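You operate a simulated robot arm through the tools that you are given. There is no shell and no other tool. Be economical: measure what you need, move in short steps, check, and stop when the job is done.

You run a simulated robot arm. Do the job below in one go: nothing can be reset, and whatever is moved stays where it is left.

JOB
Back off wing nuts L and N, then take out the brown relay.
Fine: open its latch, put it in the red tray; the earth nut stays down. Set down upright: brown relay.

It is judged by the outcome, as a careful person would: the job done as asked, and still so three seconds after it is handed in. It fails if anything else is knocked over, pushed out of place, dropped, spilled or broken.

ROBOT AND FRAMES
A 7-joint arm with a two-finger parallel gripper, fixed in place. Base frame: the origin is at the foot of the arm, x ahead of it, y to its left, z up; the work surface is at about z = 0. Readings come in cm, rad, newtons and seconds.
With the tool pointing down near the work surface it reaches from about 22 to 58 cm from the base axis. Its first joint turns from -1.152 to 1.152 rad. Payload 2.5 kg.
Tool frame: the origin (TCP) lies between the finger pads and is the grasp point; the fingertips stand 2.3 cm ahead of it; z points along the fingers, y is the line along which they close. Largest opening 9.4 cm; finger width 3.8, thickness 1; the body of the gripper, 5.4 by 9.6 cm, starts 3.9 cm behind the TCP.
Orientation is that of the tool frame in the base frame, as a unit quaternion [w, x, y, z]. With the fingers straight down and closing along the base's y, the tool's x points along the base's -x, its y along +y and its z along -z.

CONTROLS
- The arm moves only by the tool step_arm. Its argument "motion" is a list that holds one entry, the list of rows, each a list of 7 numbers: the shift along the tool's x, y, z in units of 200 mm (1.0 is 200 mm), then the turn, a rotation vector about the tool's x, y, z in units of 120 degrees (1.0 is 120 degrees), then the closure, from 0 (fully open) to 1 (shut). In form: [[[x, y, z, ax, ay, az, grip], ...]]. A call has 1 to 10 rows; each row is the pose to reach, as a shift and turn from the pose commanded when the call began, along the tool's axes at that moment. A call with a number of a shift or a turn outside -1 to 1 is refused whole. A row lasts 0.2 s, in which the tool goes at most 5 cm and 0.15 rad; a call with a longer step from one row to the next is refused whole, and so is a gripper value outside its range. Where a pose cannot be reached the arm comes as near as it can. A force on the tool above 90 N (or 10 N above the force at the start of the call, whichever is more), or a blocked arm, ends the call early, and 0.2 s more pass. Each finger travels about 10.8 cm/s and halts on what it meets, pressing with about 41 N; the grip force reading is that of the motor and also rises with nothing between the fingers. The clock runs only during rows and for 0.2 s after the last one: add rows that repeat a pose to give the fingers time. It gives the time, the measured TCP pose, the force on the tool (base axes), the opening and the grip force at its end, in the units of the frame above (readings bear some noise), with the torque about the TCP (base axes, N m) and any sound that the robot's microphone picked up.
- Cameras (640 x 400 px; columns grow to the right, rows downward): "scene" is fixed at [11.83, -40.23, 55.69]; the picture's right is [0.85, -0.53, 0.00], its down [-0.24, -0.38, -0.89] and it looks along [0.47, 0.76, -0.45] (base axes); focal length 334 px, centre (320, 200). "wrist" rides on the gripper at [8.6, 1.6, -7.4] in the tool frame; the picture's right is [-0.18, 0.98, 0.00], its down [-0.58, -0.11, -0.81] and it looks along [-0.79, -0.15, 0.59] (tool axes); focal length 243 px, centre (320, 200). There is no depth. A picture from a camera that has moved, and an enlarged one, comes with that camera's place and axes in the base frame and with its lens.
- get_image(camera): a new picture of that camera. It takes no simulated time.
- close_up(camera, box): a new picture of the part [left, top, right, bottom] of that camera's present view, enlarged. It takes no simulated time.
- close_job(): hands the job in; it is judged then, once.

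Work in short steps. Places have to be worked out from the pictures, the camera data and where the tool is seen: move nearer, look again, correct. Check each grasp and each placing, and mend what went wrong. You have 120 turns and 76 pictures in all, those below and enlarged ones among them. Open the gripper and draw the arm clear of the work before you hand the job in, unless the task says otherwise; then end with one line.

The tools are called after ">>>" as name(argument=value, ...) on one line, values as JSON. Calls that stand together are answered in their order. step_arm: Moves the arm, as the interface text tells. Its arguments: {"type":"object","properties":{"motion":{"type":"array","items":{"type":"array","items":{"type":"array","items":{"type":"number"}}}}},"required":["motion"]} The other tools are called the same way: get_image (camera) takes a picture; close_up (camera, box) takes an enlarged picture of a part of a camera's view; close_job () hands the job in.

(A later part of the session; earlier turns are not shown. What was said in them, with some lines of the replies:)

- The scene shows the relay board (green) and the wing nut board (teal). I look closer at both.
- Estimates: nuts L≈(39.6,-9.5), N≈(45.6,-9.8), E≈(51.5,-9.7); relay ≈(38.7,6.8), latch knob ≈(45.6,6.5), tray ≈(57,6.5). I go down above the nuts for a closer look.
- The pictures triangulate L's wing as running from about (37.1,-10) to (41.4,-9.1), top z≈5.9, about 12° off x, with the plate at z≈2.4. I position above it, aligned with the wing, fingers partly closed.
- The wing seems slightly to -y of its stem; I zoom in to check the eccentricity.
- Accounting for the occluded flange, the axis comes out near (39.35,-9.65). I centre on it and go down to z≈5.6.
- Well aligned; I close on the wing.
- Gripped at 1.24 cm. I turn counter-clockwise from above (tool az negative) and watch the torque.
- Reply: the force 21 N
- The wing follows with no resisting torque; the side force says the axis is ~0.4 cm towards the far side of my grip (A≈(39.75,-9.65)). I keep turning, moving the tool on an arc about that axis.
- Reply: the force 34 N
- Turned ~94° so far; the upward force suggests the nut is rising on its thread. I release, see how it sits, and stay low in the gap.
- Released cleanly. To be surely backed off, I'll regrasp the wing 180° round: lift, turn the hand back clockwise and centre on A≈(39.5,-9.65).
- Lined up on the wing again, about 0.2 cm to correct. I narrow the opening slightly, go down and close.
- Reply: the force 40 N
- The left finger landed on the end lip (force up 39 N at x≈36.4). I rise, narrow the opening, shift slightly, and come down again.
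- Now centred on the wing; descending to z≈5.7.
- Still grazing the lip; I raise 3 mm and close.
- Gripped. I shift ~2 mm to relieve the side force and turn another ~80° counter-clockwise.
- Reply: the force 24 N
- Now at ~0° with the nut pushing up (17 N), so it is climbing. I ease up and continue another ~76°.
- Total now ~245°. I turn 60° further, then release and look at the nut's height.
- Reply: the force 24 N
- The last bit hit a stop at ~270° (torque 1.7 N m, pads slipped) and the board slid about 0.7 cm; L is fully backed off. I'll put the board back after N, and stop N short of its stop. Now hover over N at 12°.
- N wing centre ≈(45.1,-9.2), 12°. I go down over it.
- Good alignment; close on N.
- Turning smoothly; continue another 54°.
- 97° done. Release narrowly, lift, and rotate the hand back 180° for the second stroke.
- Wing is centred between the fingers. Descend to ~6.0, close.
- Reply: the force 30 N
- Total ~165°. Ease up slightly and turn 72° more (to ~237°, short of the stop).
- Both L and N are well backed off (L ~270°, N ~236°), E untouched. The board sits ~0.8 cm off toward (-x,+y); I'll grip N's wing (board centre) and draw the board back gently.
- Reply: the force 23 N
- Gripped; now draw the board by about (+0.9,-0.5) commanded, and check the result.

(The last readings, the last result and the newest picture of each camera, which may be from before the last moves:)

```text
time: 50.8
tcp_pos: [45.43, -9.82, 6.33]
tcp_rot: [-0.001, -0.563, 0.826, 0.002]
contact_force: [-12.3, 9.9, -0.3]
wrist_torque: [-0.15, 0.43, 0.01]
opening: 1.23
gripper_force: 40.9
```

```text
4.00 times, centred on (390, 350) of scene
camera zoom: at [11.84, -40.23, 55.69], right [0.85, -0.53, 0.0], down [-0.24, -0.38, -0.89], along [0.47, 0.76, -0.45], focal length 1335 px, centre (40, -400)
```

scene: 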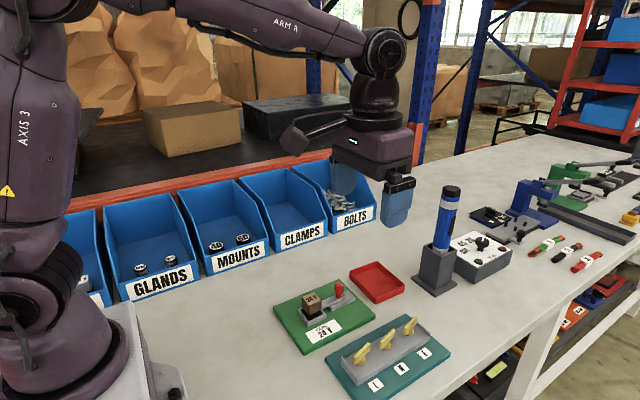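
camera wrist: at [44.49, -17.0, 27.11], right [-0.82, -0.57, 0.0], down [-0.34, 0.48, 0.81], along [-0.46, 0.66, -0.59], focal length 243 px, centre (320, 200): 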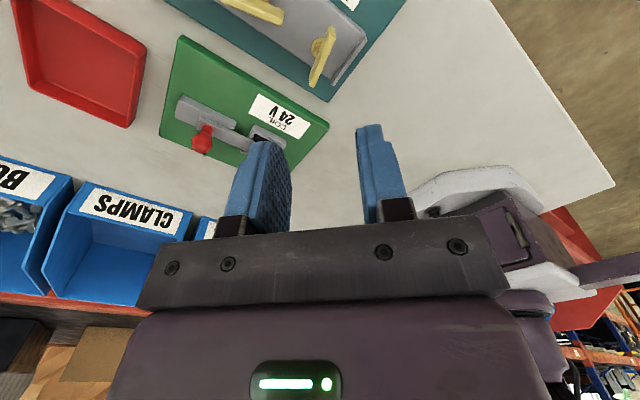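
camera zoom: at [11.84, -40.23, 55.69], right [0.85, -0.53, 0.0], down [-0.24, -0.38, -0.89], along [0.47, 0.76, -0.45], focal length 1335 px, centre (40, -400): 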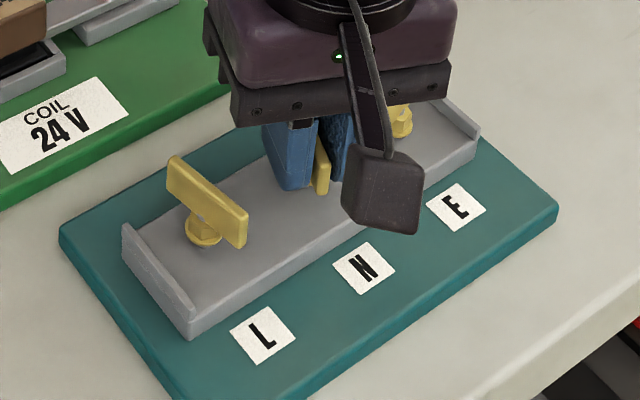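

Nearly back: labels within ~5 px (0.3–0.4 cm in -y left). One more small nudge.

>>> step_arm(motion=[[[0.01, -0.003, 0, 0, 0, 0, 1], [0.02, -0.007, 0, 0, 0, 0, 1], [0.02, -0.007, 0, 0, 0, 0, 1]]])

>>> close_up(camera="scene", box=[310, 300, 470, 400])

```text
time: 51.6
tcp_pos: [45.57, -10.16, 6.56]
tcp_rot: [0.001, -0.563, 0.826, 0.001]
contact_force: [1.6, 18.8, -0.3]
wrist_torque: [0.38, -0.05, 0.05]
opening: 1.24
gripper_force: 40.6
```

```text
4.00 times, centred on (390, 350) of scene
camera zoom: at [11.84, -40.23, 55.68], right [0.85, -0.53, 0.0], down [-0.24, -0.38, -0.89], along [0.47, 0.76, -0.45], focal length 1335 px, centre (40, -400)
```

zoom: 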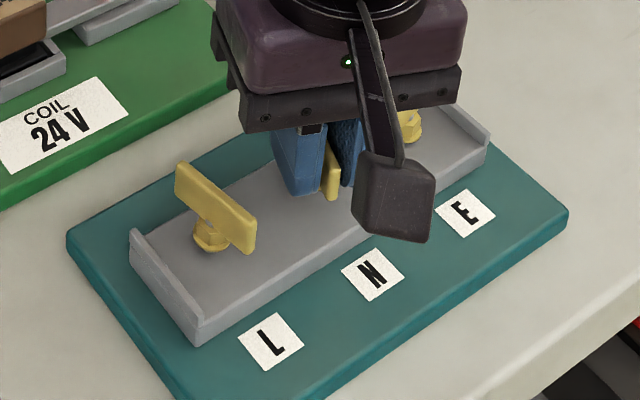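

Board is within ~3 mm of its original place. Release, rise, then turn the hand back to 0° on the way over the relay.

>>> step_arm(motion=[[[0, 0, 0, 0, 0, 0, 0.85], [0, 0, 0, 0, 0, 0, 0.76], [0, 0, 0, 0, 0, 0, 0.76], [0, 0, -0.1, 0, 0, 0, 0.76], [0, 0, -0.25, 0, 0, 0, 0.76], [0, 0, -0.45, 0, 0, 0, 0.76], [0, 0, -0.65, 0, 0, 0, 0.76]]])

>>> step_arm(motion=[[[0, 0.05, 0, 0, 0, 0.07, 0.7], [-0.05, 0.12, 0, 0, 0, 0.14, 0.6], [-0.12, 0.18, 0, 0, 0, 0.21, 0.5], [-0.2, 0.24, 0, 0, 0, 0.28, 0.5], [-0.28, 0.3, 0, 0, 0, 0.35, 0.5], [-0.36, 0.36, 0, 0, 0, 0.42, 0.5], [-0.44, 0.42, 0, 0, 0, 0.49, 0.5], [-0.52, 0.46, 0, 0, 0, 0.56, 0.5], [-0.62, 0.58, 0, 0, 0, 0.57, 0.5], [-0.62, 0.58, 0, 0, 0, 0.57, 0.5]]])

>>> close_up(camera="scene", box=[310, 300, 470, 400])

>>> get_image(camera="wrist")

```text
time: 53.2
tcp_pos: [45.32, -10.19, 19.5]
tcp_rot: [0.001, -0.561, 0.828, -0.001]
contact_force: [-0.1, 0.5, -0.2]
wrist_torque: [0.0, 0.01, 0.01]
opening: 2.27
gripper_force: 0.0
```

```text
time: 55.4
tcp_pos: [39.2, 5.53, 19.51]
tcp_rot: [0.0, 0.0, 1.0, 0.0]
contact_force: [-0.1, 0.0, -0.4]
wrist_torque: [-0.01, 0.0, 0.01]
opening: 4.7
gripper_force: 0.0
```

```text
4.00 times, centred on (390, 350) of scene
camera zoom: at [11.83, -40.22, 55.69], right [0.85, -0.53, 0.0], down [-0.24, -0.38, -0.89], along [0.47, 0.76, -0.45], focal length 1335 px, centre (40, -400)
```

zoom: 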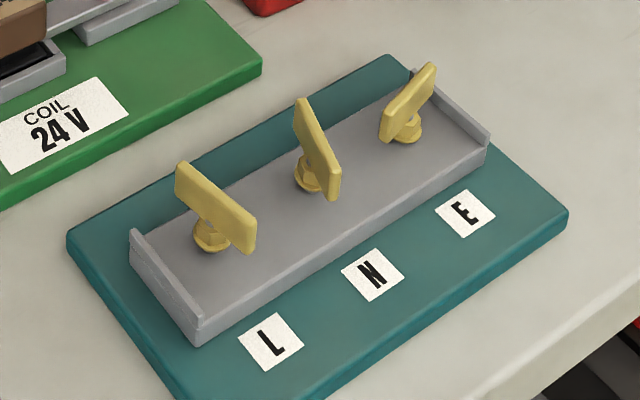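

```text
39 pictures are left
camera wrist: at [30.57, 7.09, 27.06], right [0.19, 0.98, 0.0], down [0.58, -0.11, 0.81], along [0.79, -0.15, -0.59], focal length 243 px, centre (320, 200)
```

wrist: 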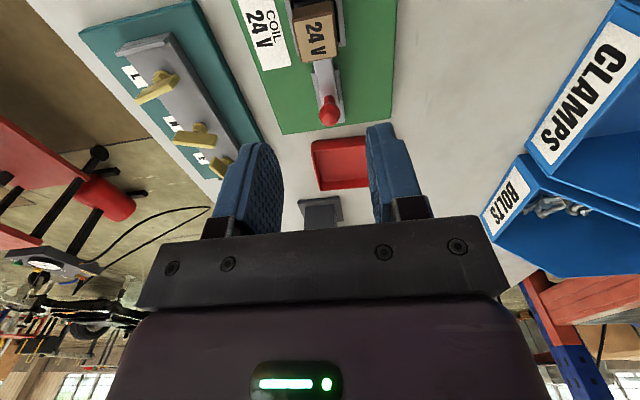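

Board nicely restored. Now a close look at the relay and its latch.

>>> close_up(camera="wrist", box=[230, 0, 410, 200])

>>> close_up(camera="scene", box=[280, 260, 380, 330])

```text
2.00 times, centred on (320, 100) of wrist
camera zoom: at [30.57, 7.09, 27.06], right [0.19, 0.98, 0.0], down [0.58, -0.11, 0.81], along [0.79, -0.15, -0.59], focal length 485 px, centre (320, 400)
```

zoom: 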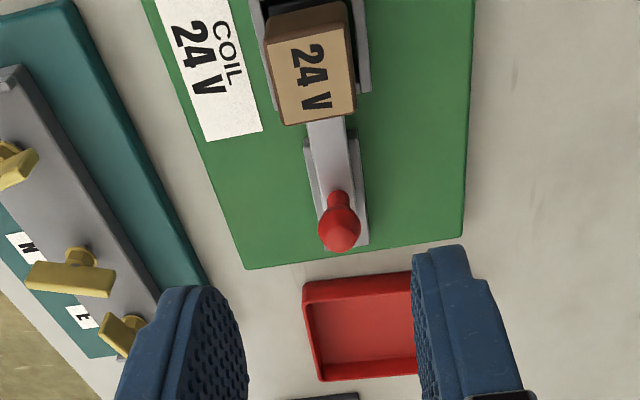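

```text
5.71 times, centred on (330, 295) of scene
camera zoom: at [11.83, -40.22, 55.69], right [0.85, -0.53, 0.0], down [-0.24, -0.38, -0.89], along [0.47, 0.76, -0.45], focal length 1907 px, centre (263, -343)
```

zoom: 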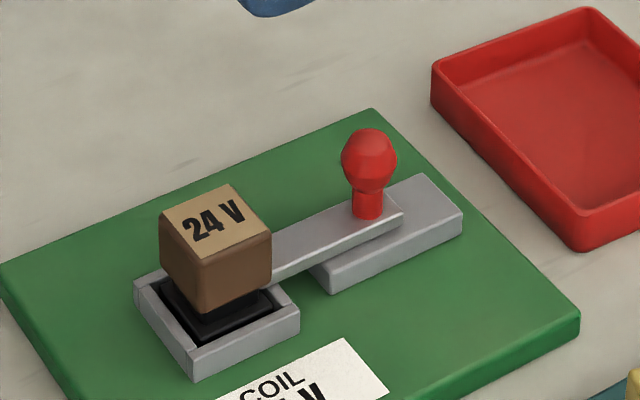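

Triangulated: knob ball ≈(44.6,5.4,6.2) on a sliding bar (rail extends beyond it in +x); relay block ≈3×3 cm centred (37.9,5.3), top z≈6.5. I go over the knob.

>>> step_arm(motion=[[[-0.1, -0.003, 0.1, 0, 0, 0, 0.5], [-0.2, -0.006, 0.2, 0, 0, 0, 0.5], [-0.27, -0.006, 0.35, 0, 0, 0, 0.5], [-0.27, -0.006, 0.48, 0, 0, 0, 0.5], [-0.27, -0.006, 0.5, 0, 0, 0, 0.5], [-0.27, -0.006, 0.5, 0, 0, 0, 0.5]]])

>>> close_up(camera="wrist", box=[220, 0, 420, 200])

```text
time: 56.8
tcp_pos: [44.86, 5.4, 9.47]
tcp_rot: [0.0, 0.0, 1.0, 0.0]
contact_force: [-0.7, -1.2, -0.5]
wrist_torque: [-0.01, -0.02, 0.0]
opening: 4.71
gripper_force: 0.0
```

```text
2.00 times, centred on (320, 100) of wrist
camera zoom: at [36.1, 6.98, 17.04], right [0.18, 0.98, 0.0], down [0.58, -0.11, 0.81], along [0.79, -0.15, -0.59], focal length 485 px, centre (320, 400)
```

zoom: 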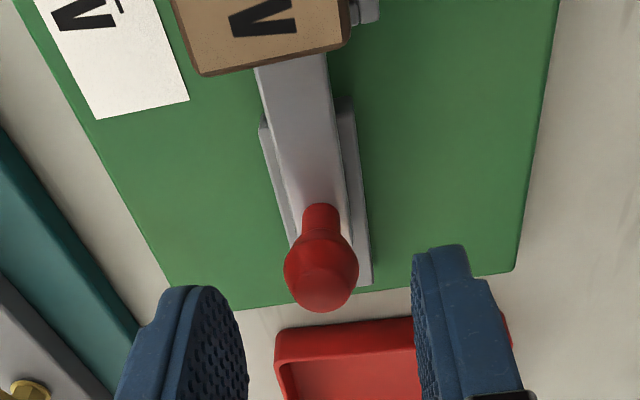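

Knob is exactly below the TCP. Descend and close on it.

>>> step_arm(motion=[[[0, 0, 0.08, 0, 0, 0, 0.5], [0, 0, 0.155, 0, 0, 0, 0.5], [0, 0, 0.155, 0, 0, 0, 0.7], [0, 0, 0.155, 0, 0, 0, 0.85], [0, 0, 0.155, 0, 0, 0, 0.9]]])

>>> close_up(camera="wrist", box=[220, 50, 420, 250])

```text
time: 58.0
tcp_pos: [44.76, 5.39, 6.19]
tcp_rot: [0.0, 0.001, 1.0, 0.0]
contact_force: [0.7, -4.4, 0.8]
wrist_torque: [0.03, -0.37, 0.01]
opening: 1.9
gripper_force: 41.3
```

```text
2.00 times, centred on (320, 150) of wrist
camera zoom: at [36.08, 7.01, 13.83], right [0.18, 0.98, 0.0], down [0.58, -0.11, 0.81], along [0.79, -0.15, -0.59], focal length 485 px, centre (320, 300)
```

zoom: 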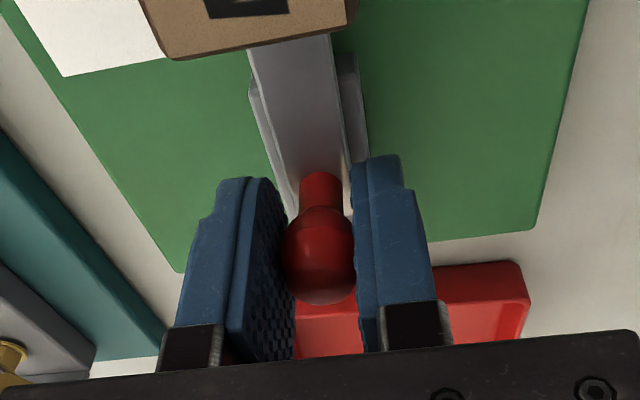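

Knob gripped (1.9 cm). I pull it +x in small steps.

>>> step_arm(motion=[[[-0.015, 0, 0, 0, 0, 0, 0.9], [-0.03, 0, 0, 0, 0, 0, 0.9], [-0.045, 0, 0, 0, 0, 0, 0.9], [-0.045, 0, 0, 0, 0, 0, 0.9]]])

>>> close_up(camera="scene", box=[260, 250, 420, 350])

```text
time: 59.0
tcp_pos: [45.5, 5.39, 6.26]
tcp_rot: [-0.002, 0.0, 1.0, 0.0]
contact_force: [0.0, -5.8, -0.1]
wrist_torque: [0.07, -0.84, 0.0]
opening: 1.91
gripper_force: 41.3
```

```text
4.00 times, centred on (340, 300) of scene
camera zoom: at [11.84, -40.22, 55.69], right [0.85, -0.53, 0.0], down [-0.24, -0.38, -0.89], along [0.47, 0.76, -0.45], focal length 1335 px, centre (240, -200)
```

zoom: 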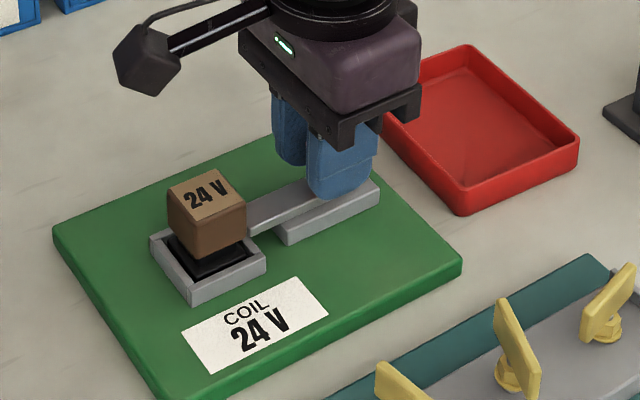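

It slides freely; the board stays put. Continue outwards.

>>> step_arm(motion=[[[-0.02, 0, 0, 0, 0, 0, 0.9], [-0.04, 0, 0, 0, 0, 0, 0.9], [-0.06, 0, 0, 0, 0, 0, 0.9], [-0.075, 0, 0, 0, 0, 0, 0.9], [-0.075, 0, 0, 0, 0, 0, 0.9]]])

>>> close_up(camera="scene", box=[260, 250, 420, 350])

```text
time: 60.2
tcp_pos: [46.99, 5.39, 6.21]
tcp_rot: [-0.002, 0.001, 1.0, -0.001]
contact_force: [-11.9, -9.4, -0.3]
wrist_torque: [0.0, -0.11, 0.01]
opening: 1.92
gripper_force: 41.0
```

```text
4.00 times, centred on (340, 300) of scene
camera zoom: at [11.84, -40.22, 55.69], right [0.85, -0.53, 0.0], down [-0.24, -0.38, -0.89], along [0.47, 0.76, -0.45], focal length 1335 px, centre (240, -200)
```

zoom: 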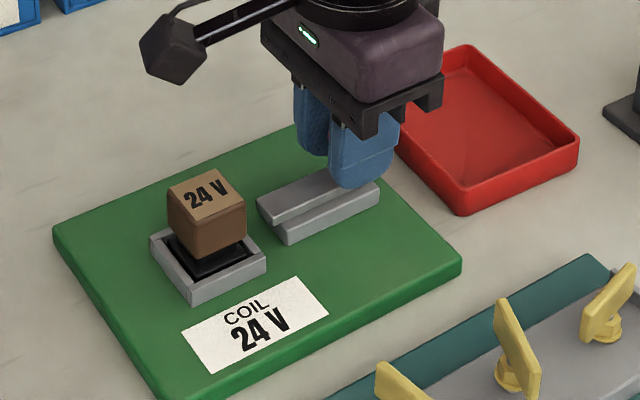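

The bar is fully clear of the relay and at its stop. Release, rise, and move above the relay at (37.9,5.3).

>>> step_arm(motion=[[[0, 0, 0, 0, 0, 0, 0.7], [0, 0, 0, 0, 0, 0, 0.45], [0, 0, -0.1, 0, 0, 0, 0.45], [0, 0, -0.25, 0, 0, 0, 0.45], [0.15, 0, -0.3, 0, 0, 0, 0.45], [0.3, 0, -0.3, 0, 0, 0, 0.45], [0.455, -0.003, -0.25, 0, 0, 0, 0.45], [0.455, -0.003, -0.25, 0, 0, 0, 0.45]]])

>>> close_up(camera="wrist", box=[220, 0, 420, 200])

>>> close_up(camera="scene", box=[260, 250, 420, 350])

```text
time: 62.0
tcp_pos: [37.96, 5.49, 11.39]
tcp_rot: [0.0, 0.0, 1.0, 0.0]
contact_force: [0.7, 0.2, 0.2]
wrist_torque: [0.02, 0.01, 0.0]
opening: 5.16
gripper_force: 0.0
```

```text
2.00 times, centred on (320, 100) of wrist
camera zoom: at [29.28, 7.09, 18.8], right [0.18, 0.98, 0.0], down [0.58, -0.11, 0.81], along [0.79, -0.15, -0.59], focal length 485 px, centre (320, 400)
```

zoom: 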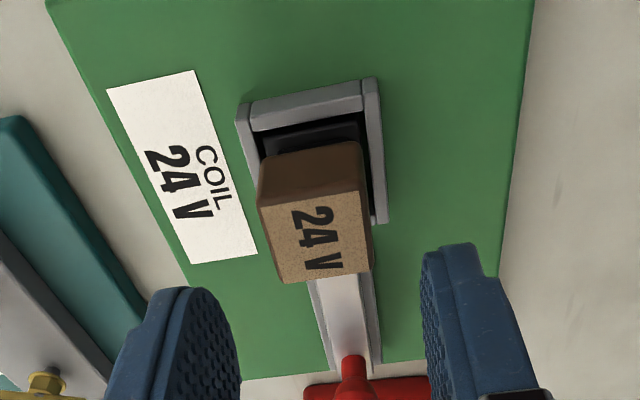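

```text
4.00 times, centred on (340, 300) of scene
camera zoom: at [11.83, -40.23, 55.69], right [0.85, -0.53, 0.0], down [-0.24, -0.38, -0.89], along [0.47, 0.76, -0.45], focal length 1335 px, centre (240, -200)
```

zoom: 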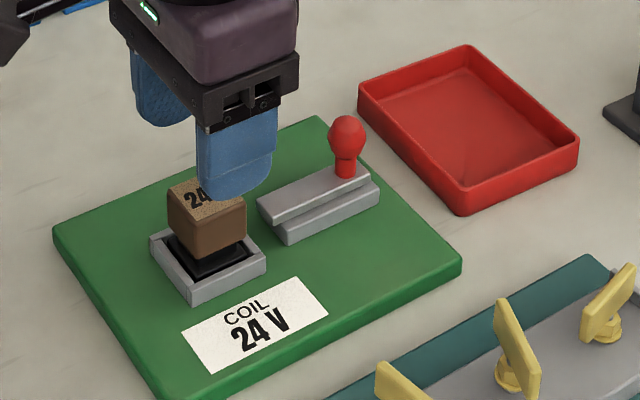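

Relay is exactly centred and square under the gripper. Descend to z≈6.2 and close.

>>> step_arm(motion=[[[0, 0, 0.1, 0, 0, 0, 0.45], [0, 0, 0.2, 0, 0, 0, 0.45], [0, 0, 0.258, 0, 0, 0, 0.45], [0, 0, 0.258, 0, 0, 0, 0.6], [0, 0, 0.258, 0, 0, 0, 0.75], [0, 0, 0.258, 0, 0, 0, 0.8]]])

>>> close_up(camera="wrist", box=[220, 50, 420, 250])

```text
time: 63.4
tcp_pos: [37.92, 5.29, 6.28]
tcp_rot: [0.0, 0.0, 1.0, 0.0]
contact_force: [-1.0, -0.1, 0.1]
wrist_torque: [0.02, -0.01, -0.01]
opening: 3.12
gripper_force: 40.8
```

```text
2.00 times, centred on (320, 150) of wrist
camera zoom: at [29.35, 6.93, 13.76], right [0.18, 0.98, 0.0], down [0.58, -0.11, 0.81], along [0.79, -0.15, -0.59], focal length 485 px, centre (320, 300)
```

zoom: 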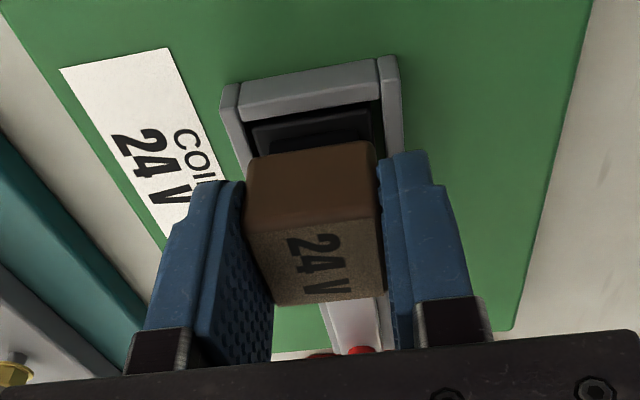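

Gripped at 3.12 cm. Lift straight up slowly.

>>> step_arm(motion=[[[0, 0, -0.02, 0, 0, 0, 0.8], [0, 0, -0.05, 0, 0, 0, 0.8], [0, 0, -0.1, 0, 0, 0, 0.8], [0, 0, -0.17, 0, 0, 0, 0.8], [0, 0, -0.26, 0, 0, 0, 0.8], [0, 0, -0.36, 0, 0, 0, 0.8], [0, 0, -0.36, 0, 0, 0, 0.8]]])

>>> close_up(camera="scene", box=[260, 210, 420, 350])

```text
time: 65.0
tcp_pos: [37.92, 5.41, 13.47]
tcp_rot: [0.0, -0.001, 1.0, 0.0]
contact_force: [0.3, -0.1, -0.1]
wrist_torque: [0.0, 0.0, -0.02]
opening: 3.11
gripper_force: 41.4
```

```text
2.86 times, centred on (340, 280) of scene
camera zoom: at [11.83, -40.23, 55.69], right [0.85, -0.53, 0.0], down [-0.24, -0.38, -0.89], along [0.47, 0.76, -0.45], focal length 953 px, centre (263, -29)
```

zoom: 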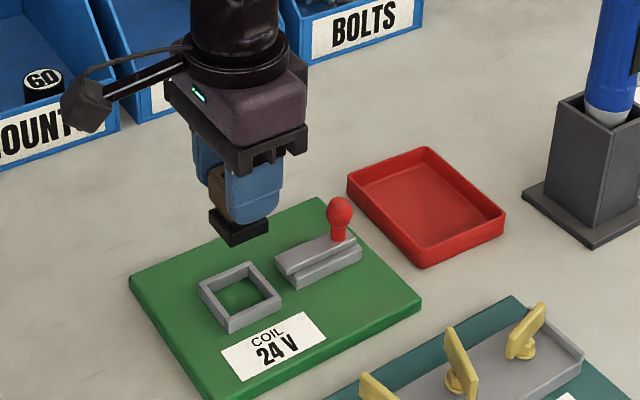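

The relay is out with its black base. Tray centre ≈(57.2,7.2), interior about 8×9.5; I carry it to (56.2,6.6) at safe height.

>>> step_arm(motion=[[[-0.1, 0, -0.1, 0, 0, 0, 0.8], [-0.3, 0.02, -0.1, 0, 0, 0, 0.8], [-0.5, 0.03, -0.1, 0, 0, 0, 0.8], [-0.7, 0.04, -0.1, 0, 0, 0, 0.8], [-0.85, 0.055, -0.05, 0, 0, 0, 0.8], [-0.915, 0.06, 0, 0, 0, 0, 0.8], [-0.915, 0.06, 0, 0, 0, 0, 0.8]]])

>>> get_image(camera="wrist")

>>> close_up(camera="scene", box=[300, 190, 460, 330])

```text
time: 66.6
tcp_pos: [56.28, 6.68, 13.49]
tcp_rot: [0.0, 0.0, 1.0, 0.0]
contact_force: [-1.1, 0.7, 0.0]
wrist_torque: [0.02, -0.03, 0.02]
opening: 3.09
gripper_force: 40.9
```

```text
28 pictures are left
camera wrist: at [47.5, 8.18, 20.92], right [0.18, 0.98, 0.0], down [0.58, -0.11, 0.81], along [0.79, -0.15, -0.59], focal length 243 px, centre (320, 200)
```

wrist: 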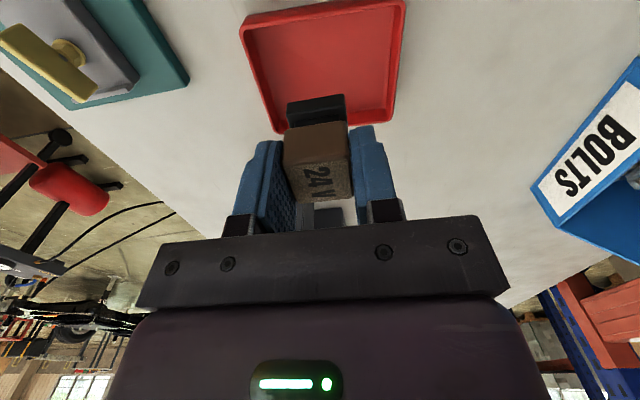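

```text
2.86 times, centred on (380, 260) of scene
camera zoom: at [11.83, -40.23, 55.69], right [0.85, -0.53, 0.0], down [-0.24, -0.38, -0.89], along [0.47, 0.76, -0.45], focal length 953 px, centre (149, 29)
```

zoom: 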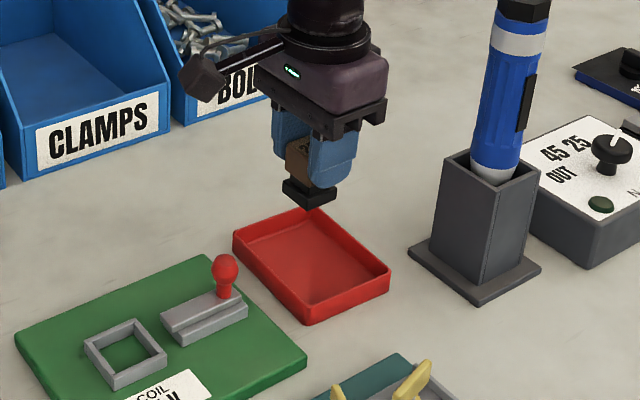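

Relay is over the tray's inside. Lower to z≈6.3, then creep down.

>>> step_arm(motion=[[[0, 0, 0.1, 0, 0, 0, 0.8], [0, 0, 0.2, 0, 0, 0, 0.8], [0, 0, 0.3, 0, 0, 0, 0.8], [0, 0, 0.36, 0, 0, 0, 0.8], [0, 0, 0.36, 0, 0, 0, 0.8]]])

>>> close_up(camera="scene", box=[340, 230, 440, 310])

```text
time: 67.8
tcp_pos: [56.43, 6.52, 6.25]
tcp_rot: [-0.001, 0.0, 1.0, 0.001]
contact_force: [0.3, -0.6, -0.8]
wrist_torque: [0.04, -0.03, 0.03]
opening: 3.11
gripper_force: 41.0
```

```text
5.00 times, centred on (390, 270) of scene
camera zoom: at [11.83, -40.23, 55.69], right [0.85, -0.53, 0.0], down [-0.24, -0.38, -0.89], along [0.47, 0.76, -0.45], focal length 1668 px, centre (-30, -150)
```

zoom: 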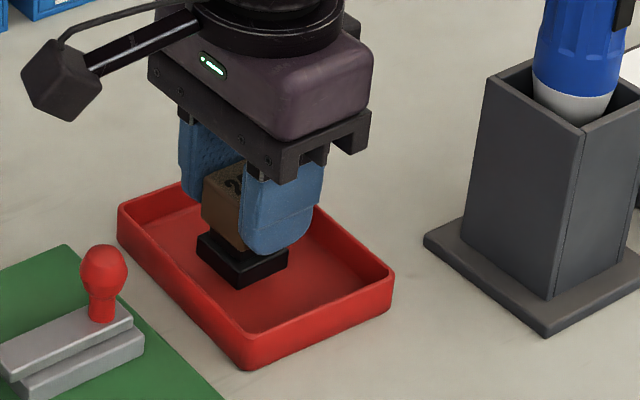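

Base is near the floor inside the tray. Creep down in 0.2 cm steps.

>>> step_arm(motion=[[[0, 0, 0.01, 0, 0, 0, 0.8], [0, 0, 0.02, 0, 0, 0, 0.8], [0, 0, 0.03, 0, 0, 0, 0.8], [0, 0, 0.04, 0, 0, 0, 0.8], [0, 0, 0.04, 0, 0, 0, 0.8]]])

```text
time: 69.0
tcp_pos: [56.37, 6.59, 5.35]
tcp_rot: [0.0, 0.0, 1.0, 0.0]
contact_force: [-0.2, -0.1, -0.7]
wrist_torque: [-0.03, -0.01, 0.0]
opening: 3.11
gripper_force: 41.2
```

>>> step_arm(motion=[[[0, 0, 0.008, 0, 0, 0, 0.8], [0, 0, 0.016, 0, 0, 0, 0.8], [0, 0, 0.016, 0, 0, 0, 0.8]]])

>>> close_up(camera="scene", box=[340, 230, 440, 310])

```text
time: 69.8
tcp_pos: [56.3, 6.66, 5.37]
tcp_rot: [0.0, 0.0, 1.0, -0.001]
contact_force: [-3.8, -0.5, 10.8]
wrist_torque: [-0.05, 0.18, -0.03]
opening: 3.07
gripper_force: 41.4
```

```text
5.00 times, centred on (390, 270) of scene
camera zoom: at [11.82, -40.23, 55.69], right [0.85, -0.53, 0.0], down [-0.24, -0.38, -0.89], along [0.47, 0.76, -0.45], focal length 1668 px, centre (-30, -150)
```

zoom: 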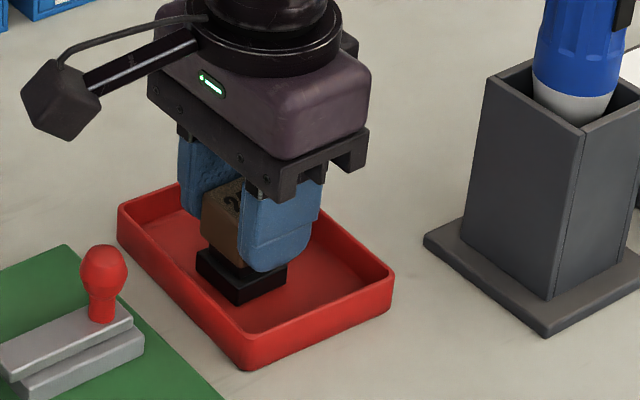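

The base touches the tray floor (11 N up). Release and rise straight up.

>>> step_arm(motion=[[[0, 0, -0.003, 0, 0, 0, 0.7], [0, 0, -0.003, 0, 0, 0, 0.55], [0, 0, -0.003, 0, 0, 0, 0.5], [0, 0, -0.05, 0, 0, 0, 0.5], [0, 0, -0.15, 0, 0, 0, 0.5], [0, 0, -0.35, 0, 0, 0, 0.5], [0, 0, -0.55, 0, 0, 0, 0.5], [0.2, 0, -0.75, 0, 0, 0, 0.5], [0.4, 0, -0.85, 0, 0, 0, 0.5], [0.4, 0, -0.85, 0, 0, 0, 0.5]]])

>>> get_image(camera="scene")

>>> close_up(camera="scene", box=[270, 240, 470, 400])

```text
refused: row 8 steps farther than a row can; nothing moved
```

```text
24 pictures are left
```

scene: 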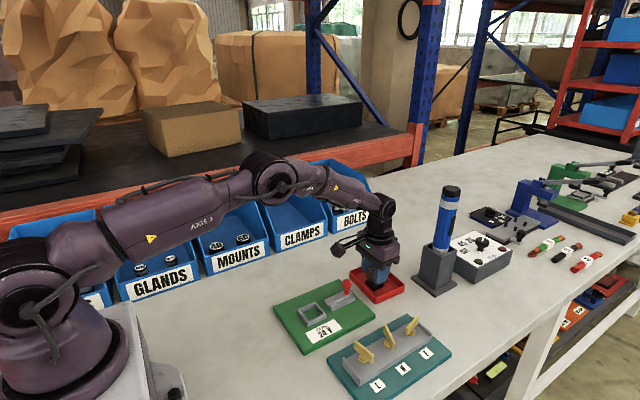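

```text
2.50 times, centred on (370, 320) of scene
camera zoom: at [11.82, -40.23, 55.69], right [0.85, -0.53, 0.0], down [-0.24, -0.38, -0.89], along [0.47, 0.76, -0.45], focal length 834 px, centre (195, -100)
```

zoom: 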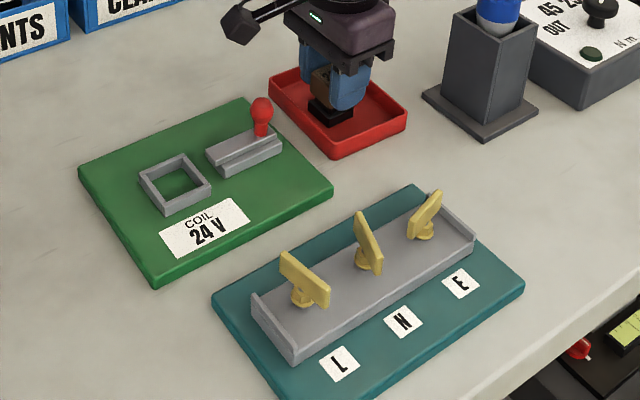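

The call was refused for one over-long step; I resend with shorter steps.

>>> step_arm(motion=[[[0, 0, -0.003, 0, 0, 0, 0.7], [0, 0, -0.003, 0, 0, 0, 0.55], [0, 0, -0.003, 0, 0, 0, 0.5], [0, 0, -0.05, 0, 0, 0, 0.5], [0, 0, -0.15, 0, 0, 0, 0.5], [0, 0, -0.35, 0, 0, 0, 0.5], [0, 0, -0.55, 0, 0, 0, 0.5], [0.13, 0, -0.7, 0, 0, 0, 0.5], [0.28, 0, -0.8, 0, 0, 0, 0.5], [0.28, 0, -0.8, 0, 0, 0, 0.5]]])

>>> close_up(camera="scene", box=[270, 240, 470, 400])

>>> close_up(camera="scene", box=[340, 230, 440, 310])

```text
time: 72.0
tcp_pos: [50.55, 6.47, 21.21]
tcp_rot: [0.0, 0.0, 1.0, 0.0]
contact_force: [0.2, 0.0, -0.4]
wrist_torque: [0.0, 0.01, 0.04]
opening: 4.72
gripper_force: 0.1
```

```text
2.50 times, centred on (370, 320) of scene
camera zoom: at [11.83, -40.23, 55.69], right [0.85, -0.53, 0.0], down [-0.24, -0.38, -0.89], along [0.47, 0.76, -0.45], focal length 834 px, centre (195, -100)
```

zoom: 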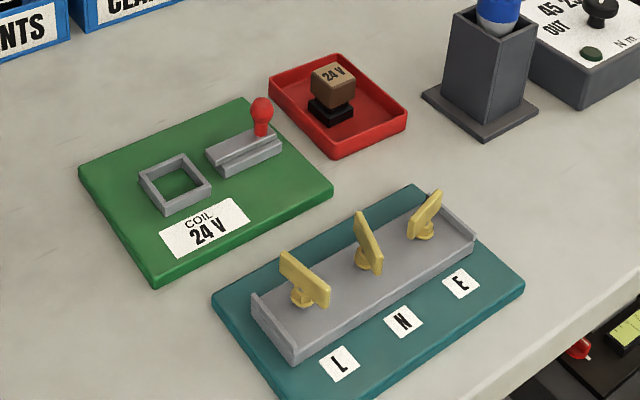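

```text
5.00 times, centred on (390, 270) of scene
camera zoom: at [11.83, -40.23, 55.69], right [0.85, -0.53, 0.0], down [-0.24, -0.38, -0.89], along [0.47, 0.76, -0.45], focal length 1668 px, centre (-30, -150)
```

zoom: 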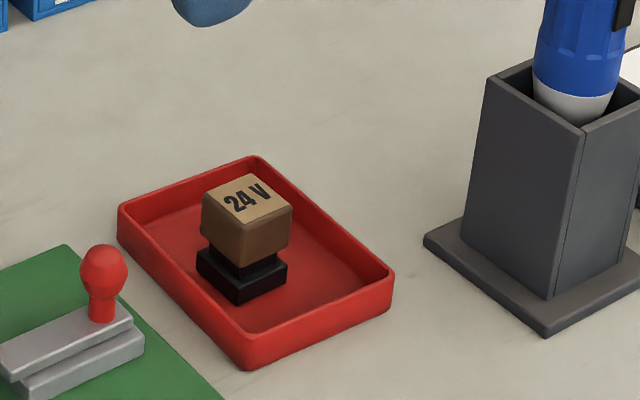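

The relay stands upright in the tray, the latch is open, L and N are backed off, E is still down, and the gripper is open and clear. I hand the job in.

>>> close_job()

```text
The job is handed in.
```

Handed in: wing nuts L and N are backed off (about 270° and 236°), E was not touched, and the latch is open with the brown relay upright in the red tray. While I was loosening L, the nut hit its stop and the wing-nut board slid about 0.8 cm; I drew it back to within about 3 mm of where it was.
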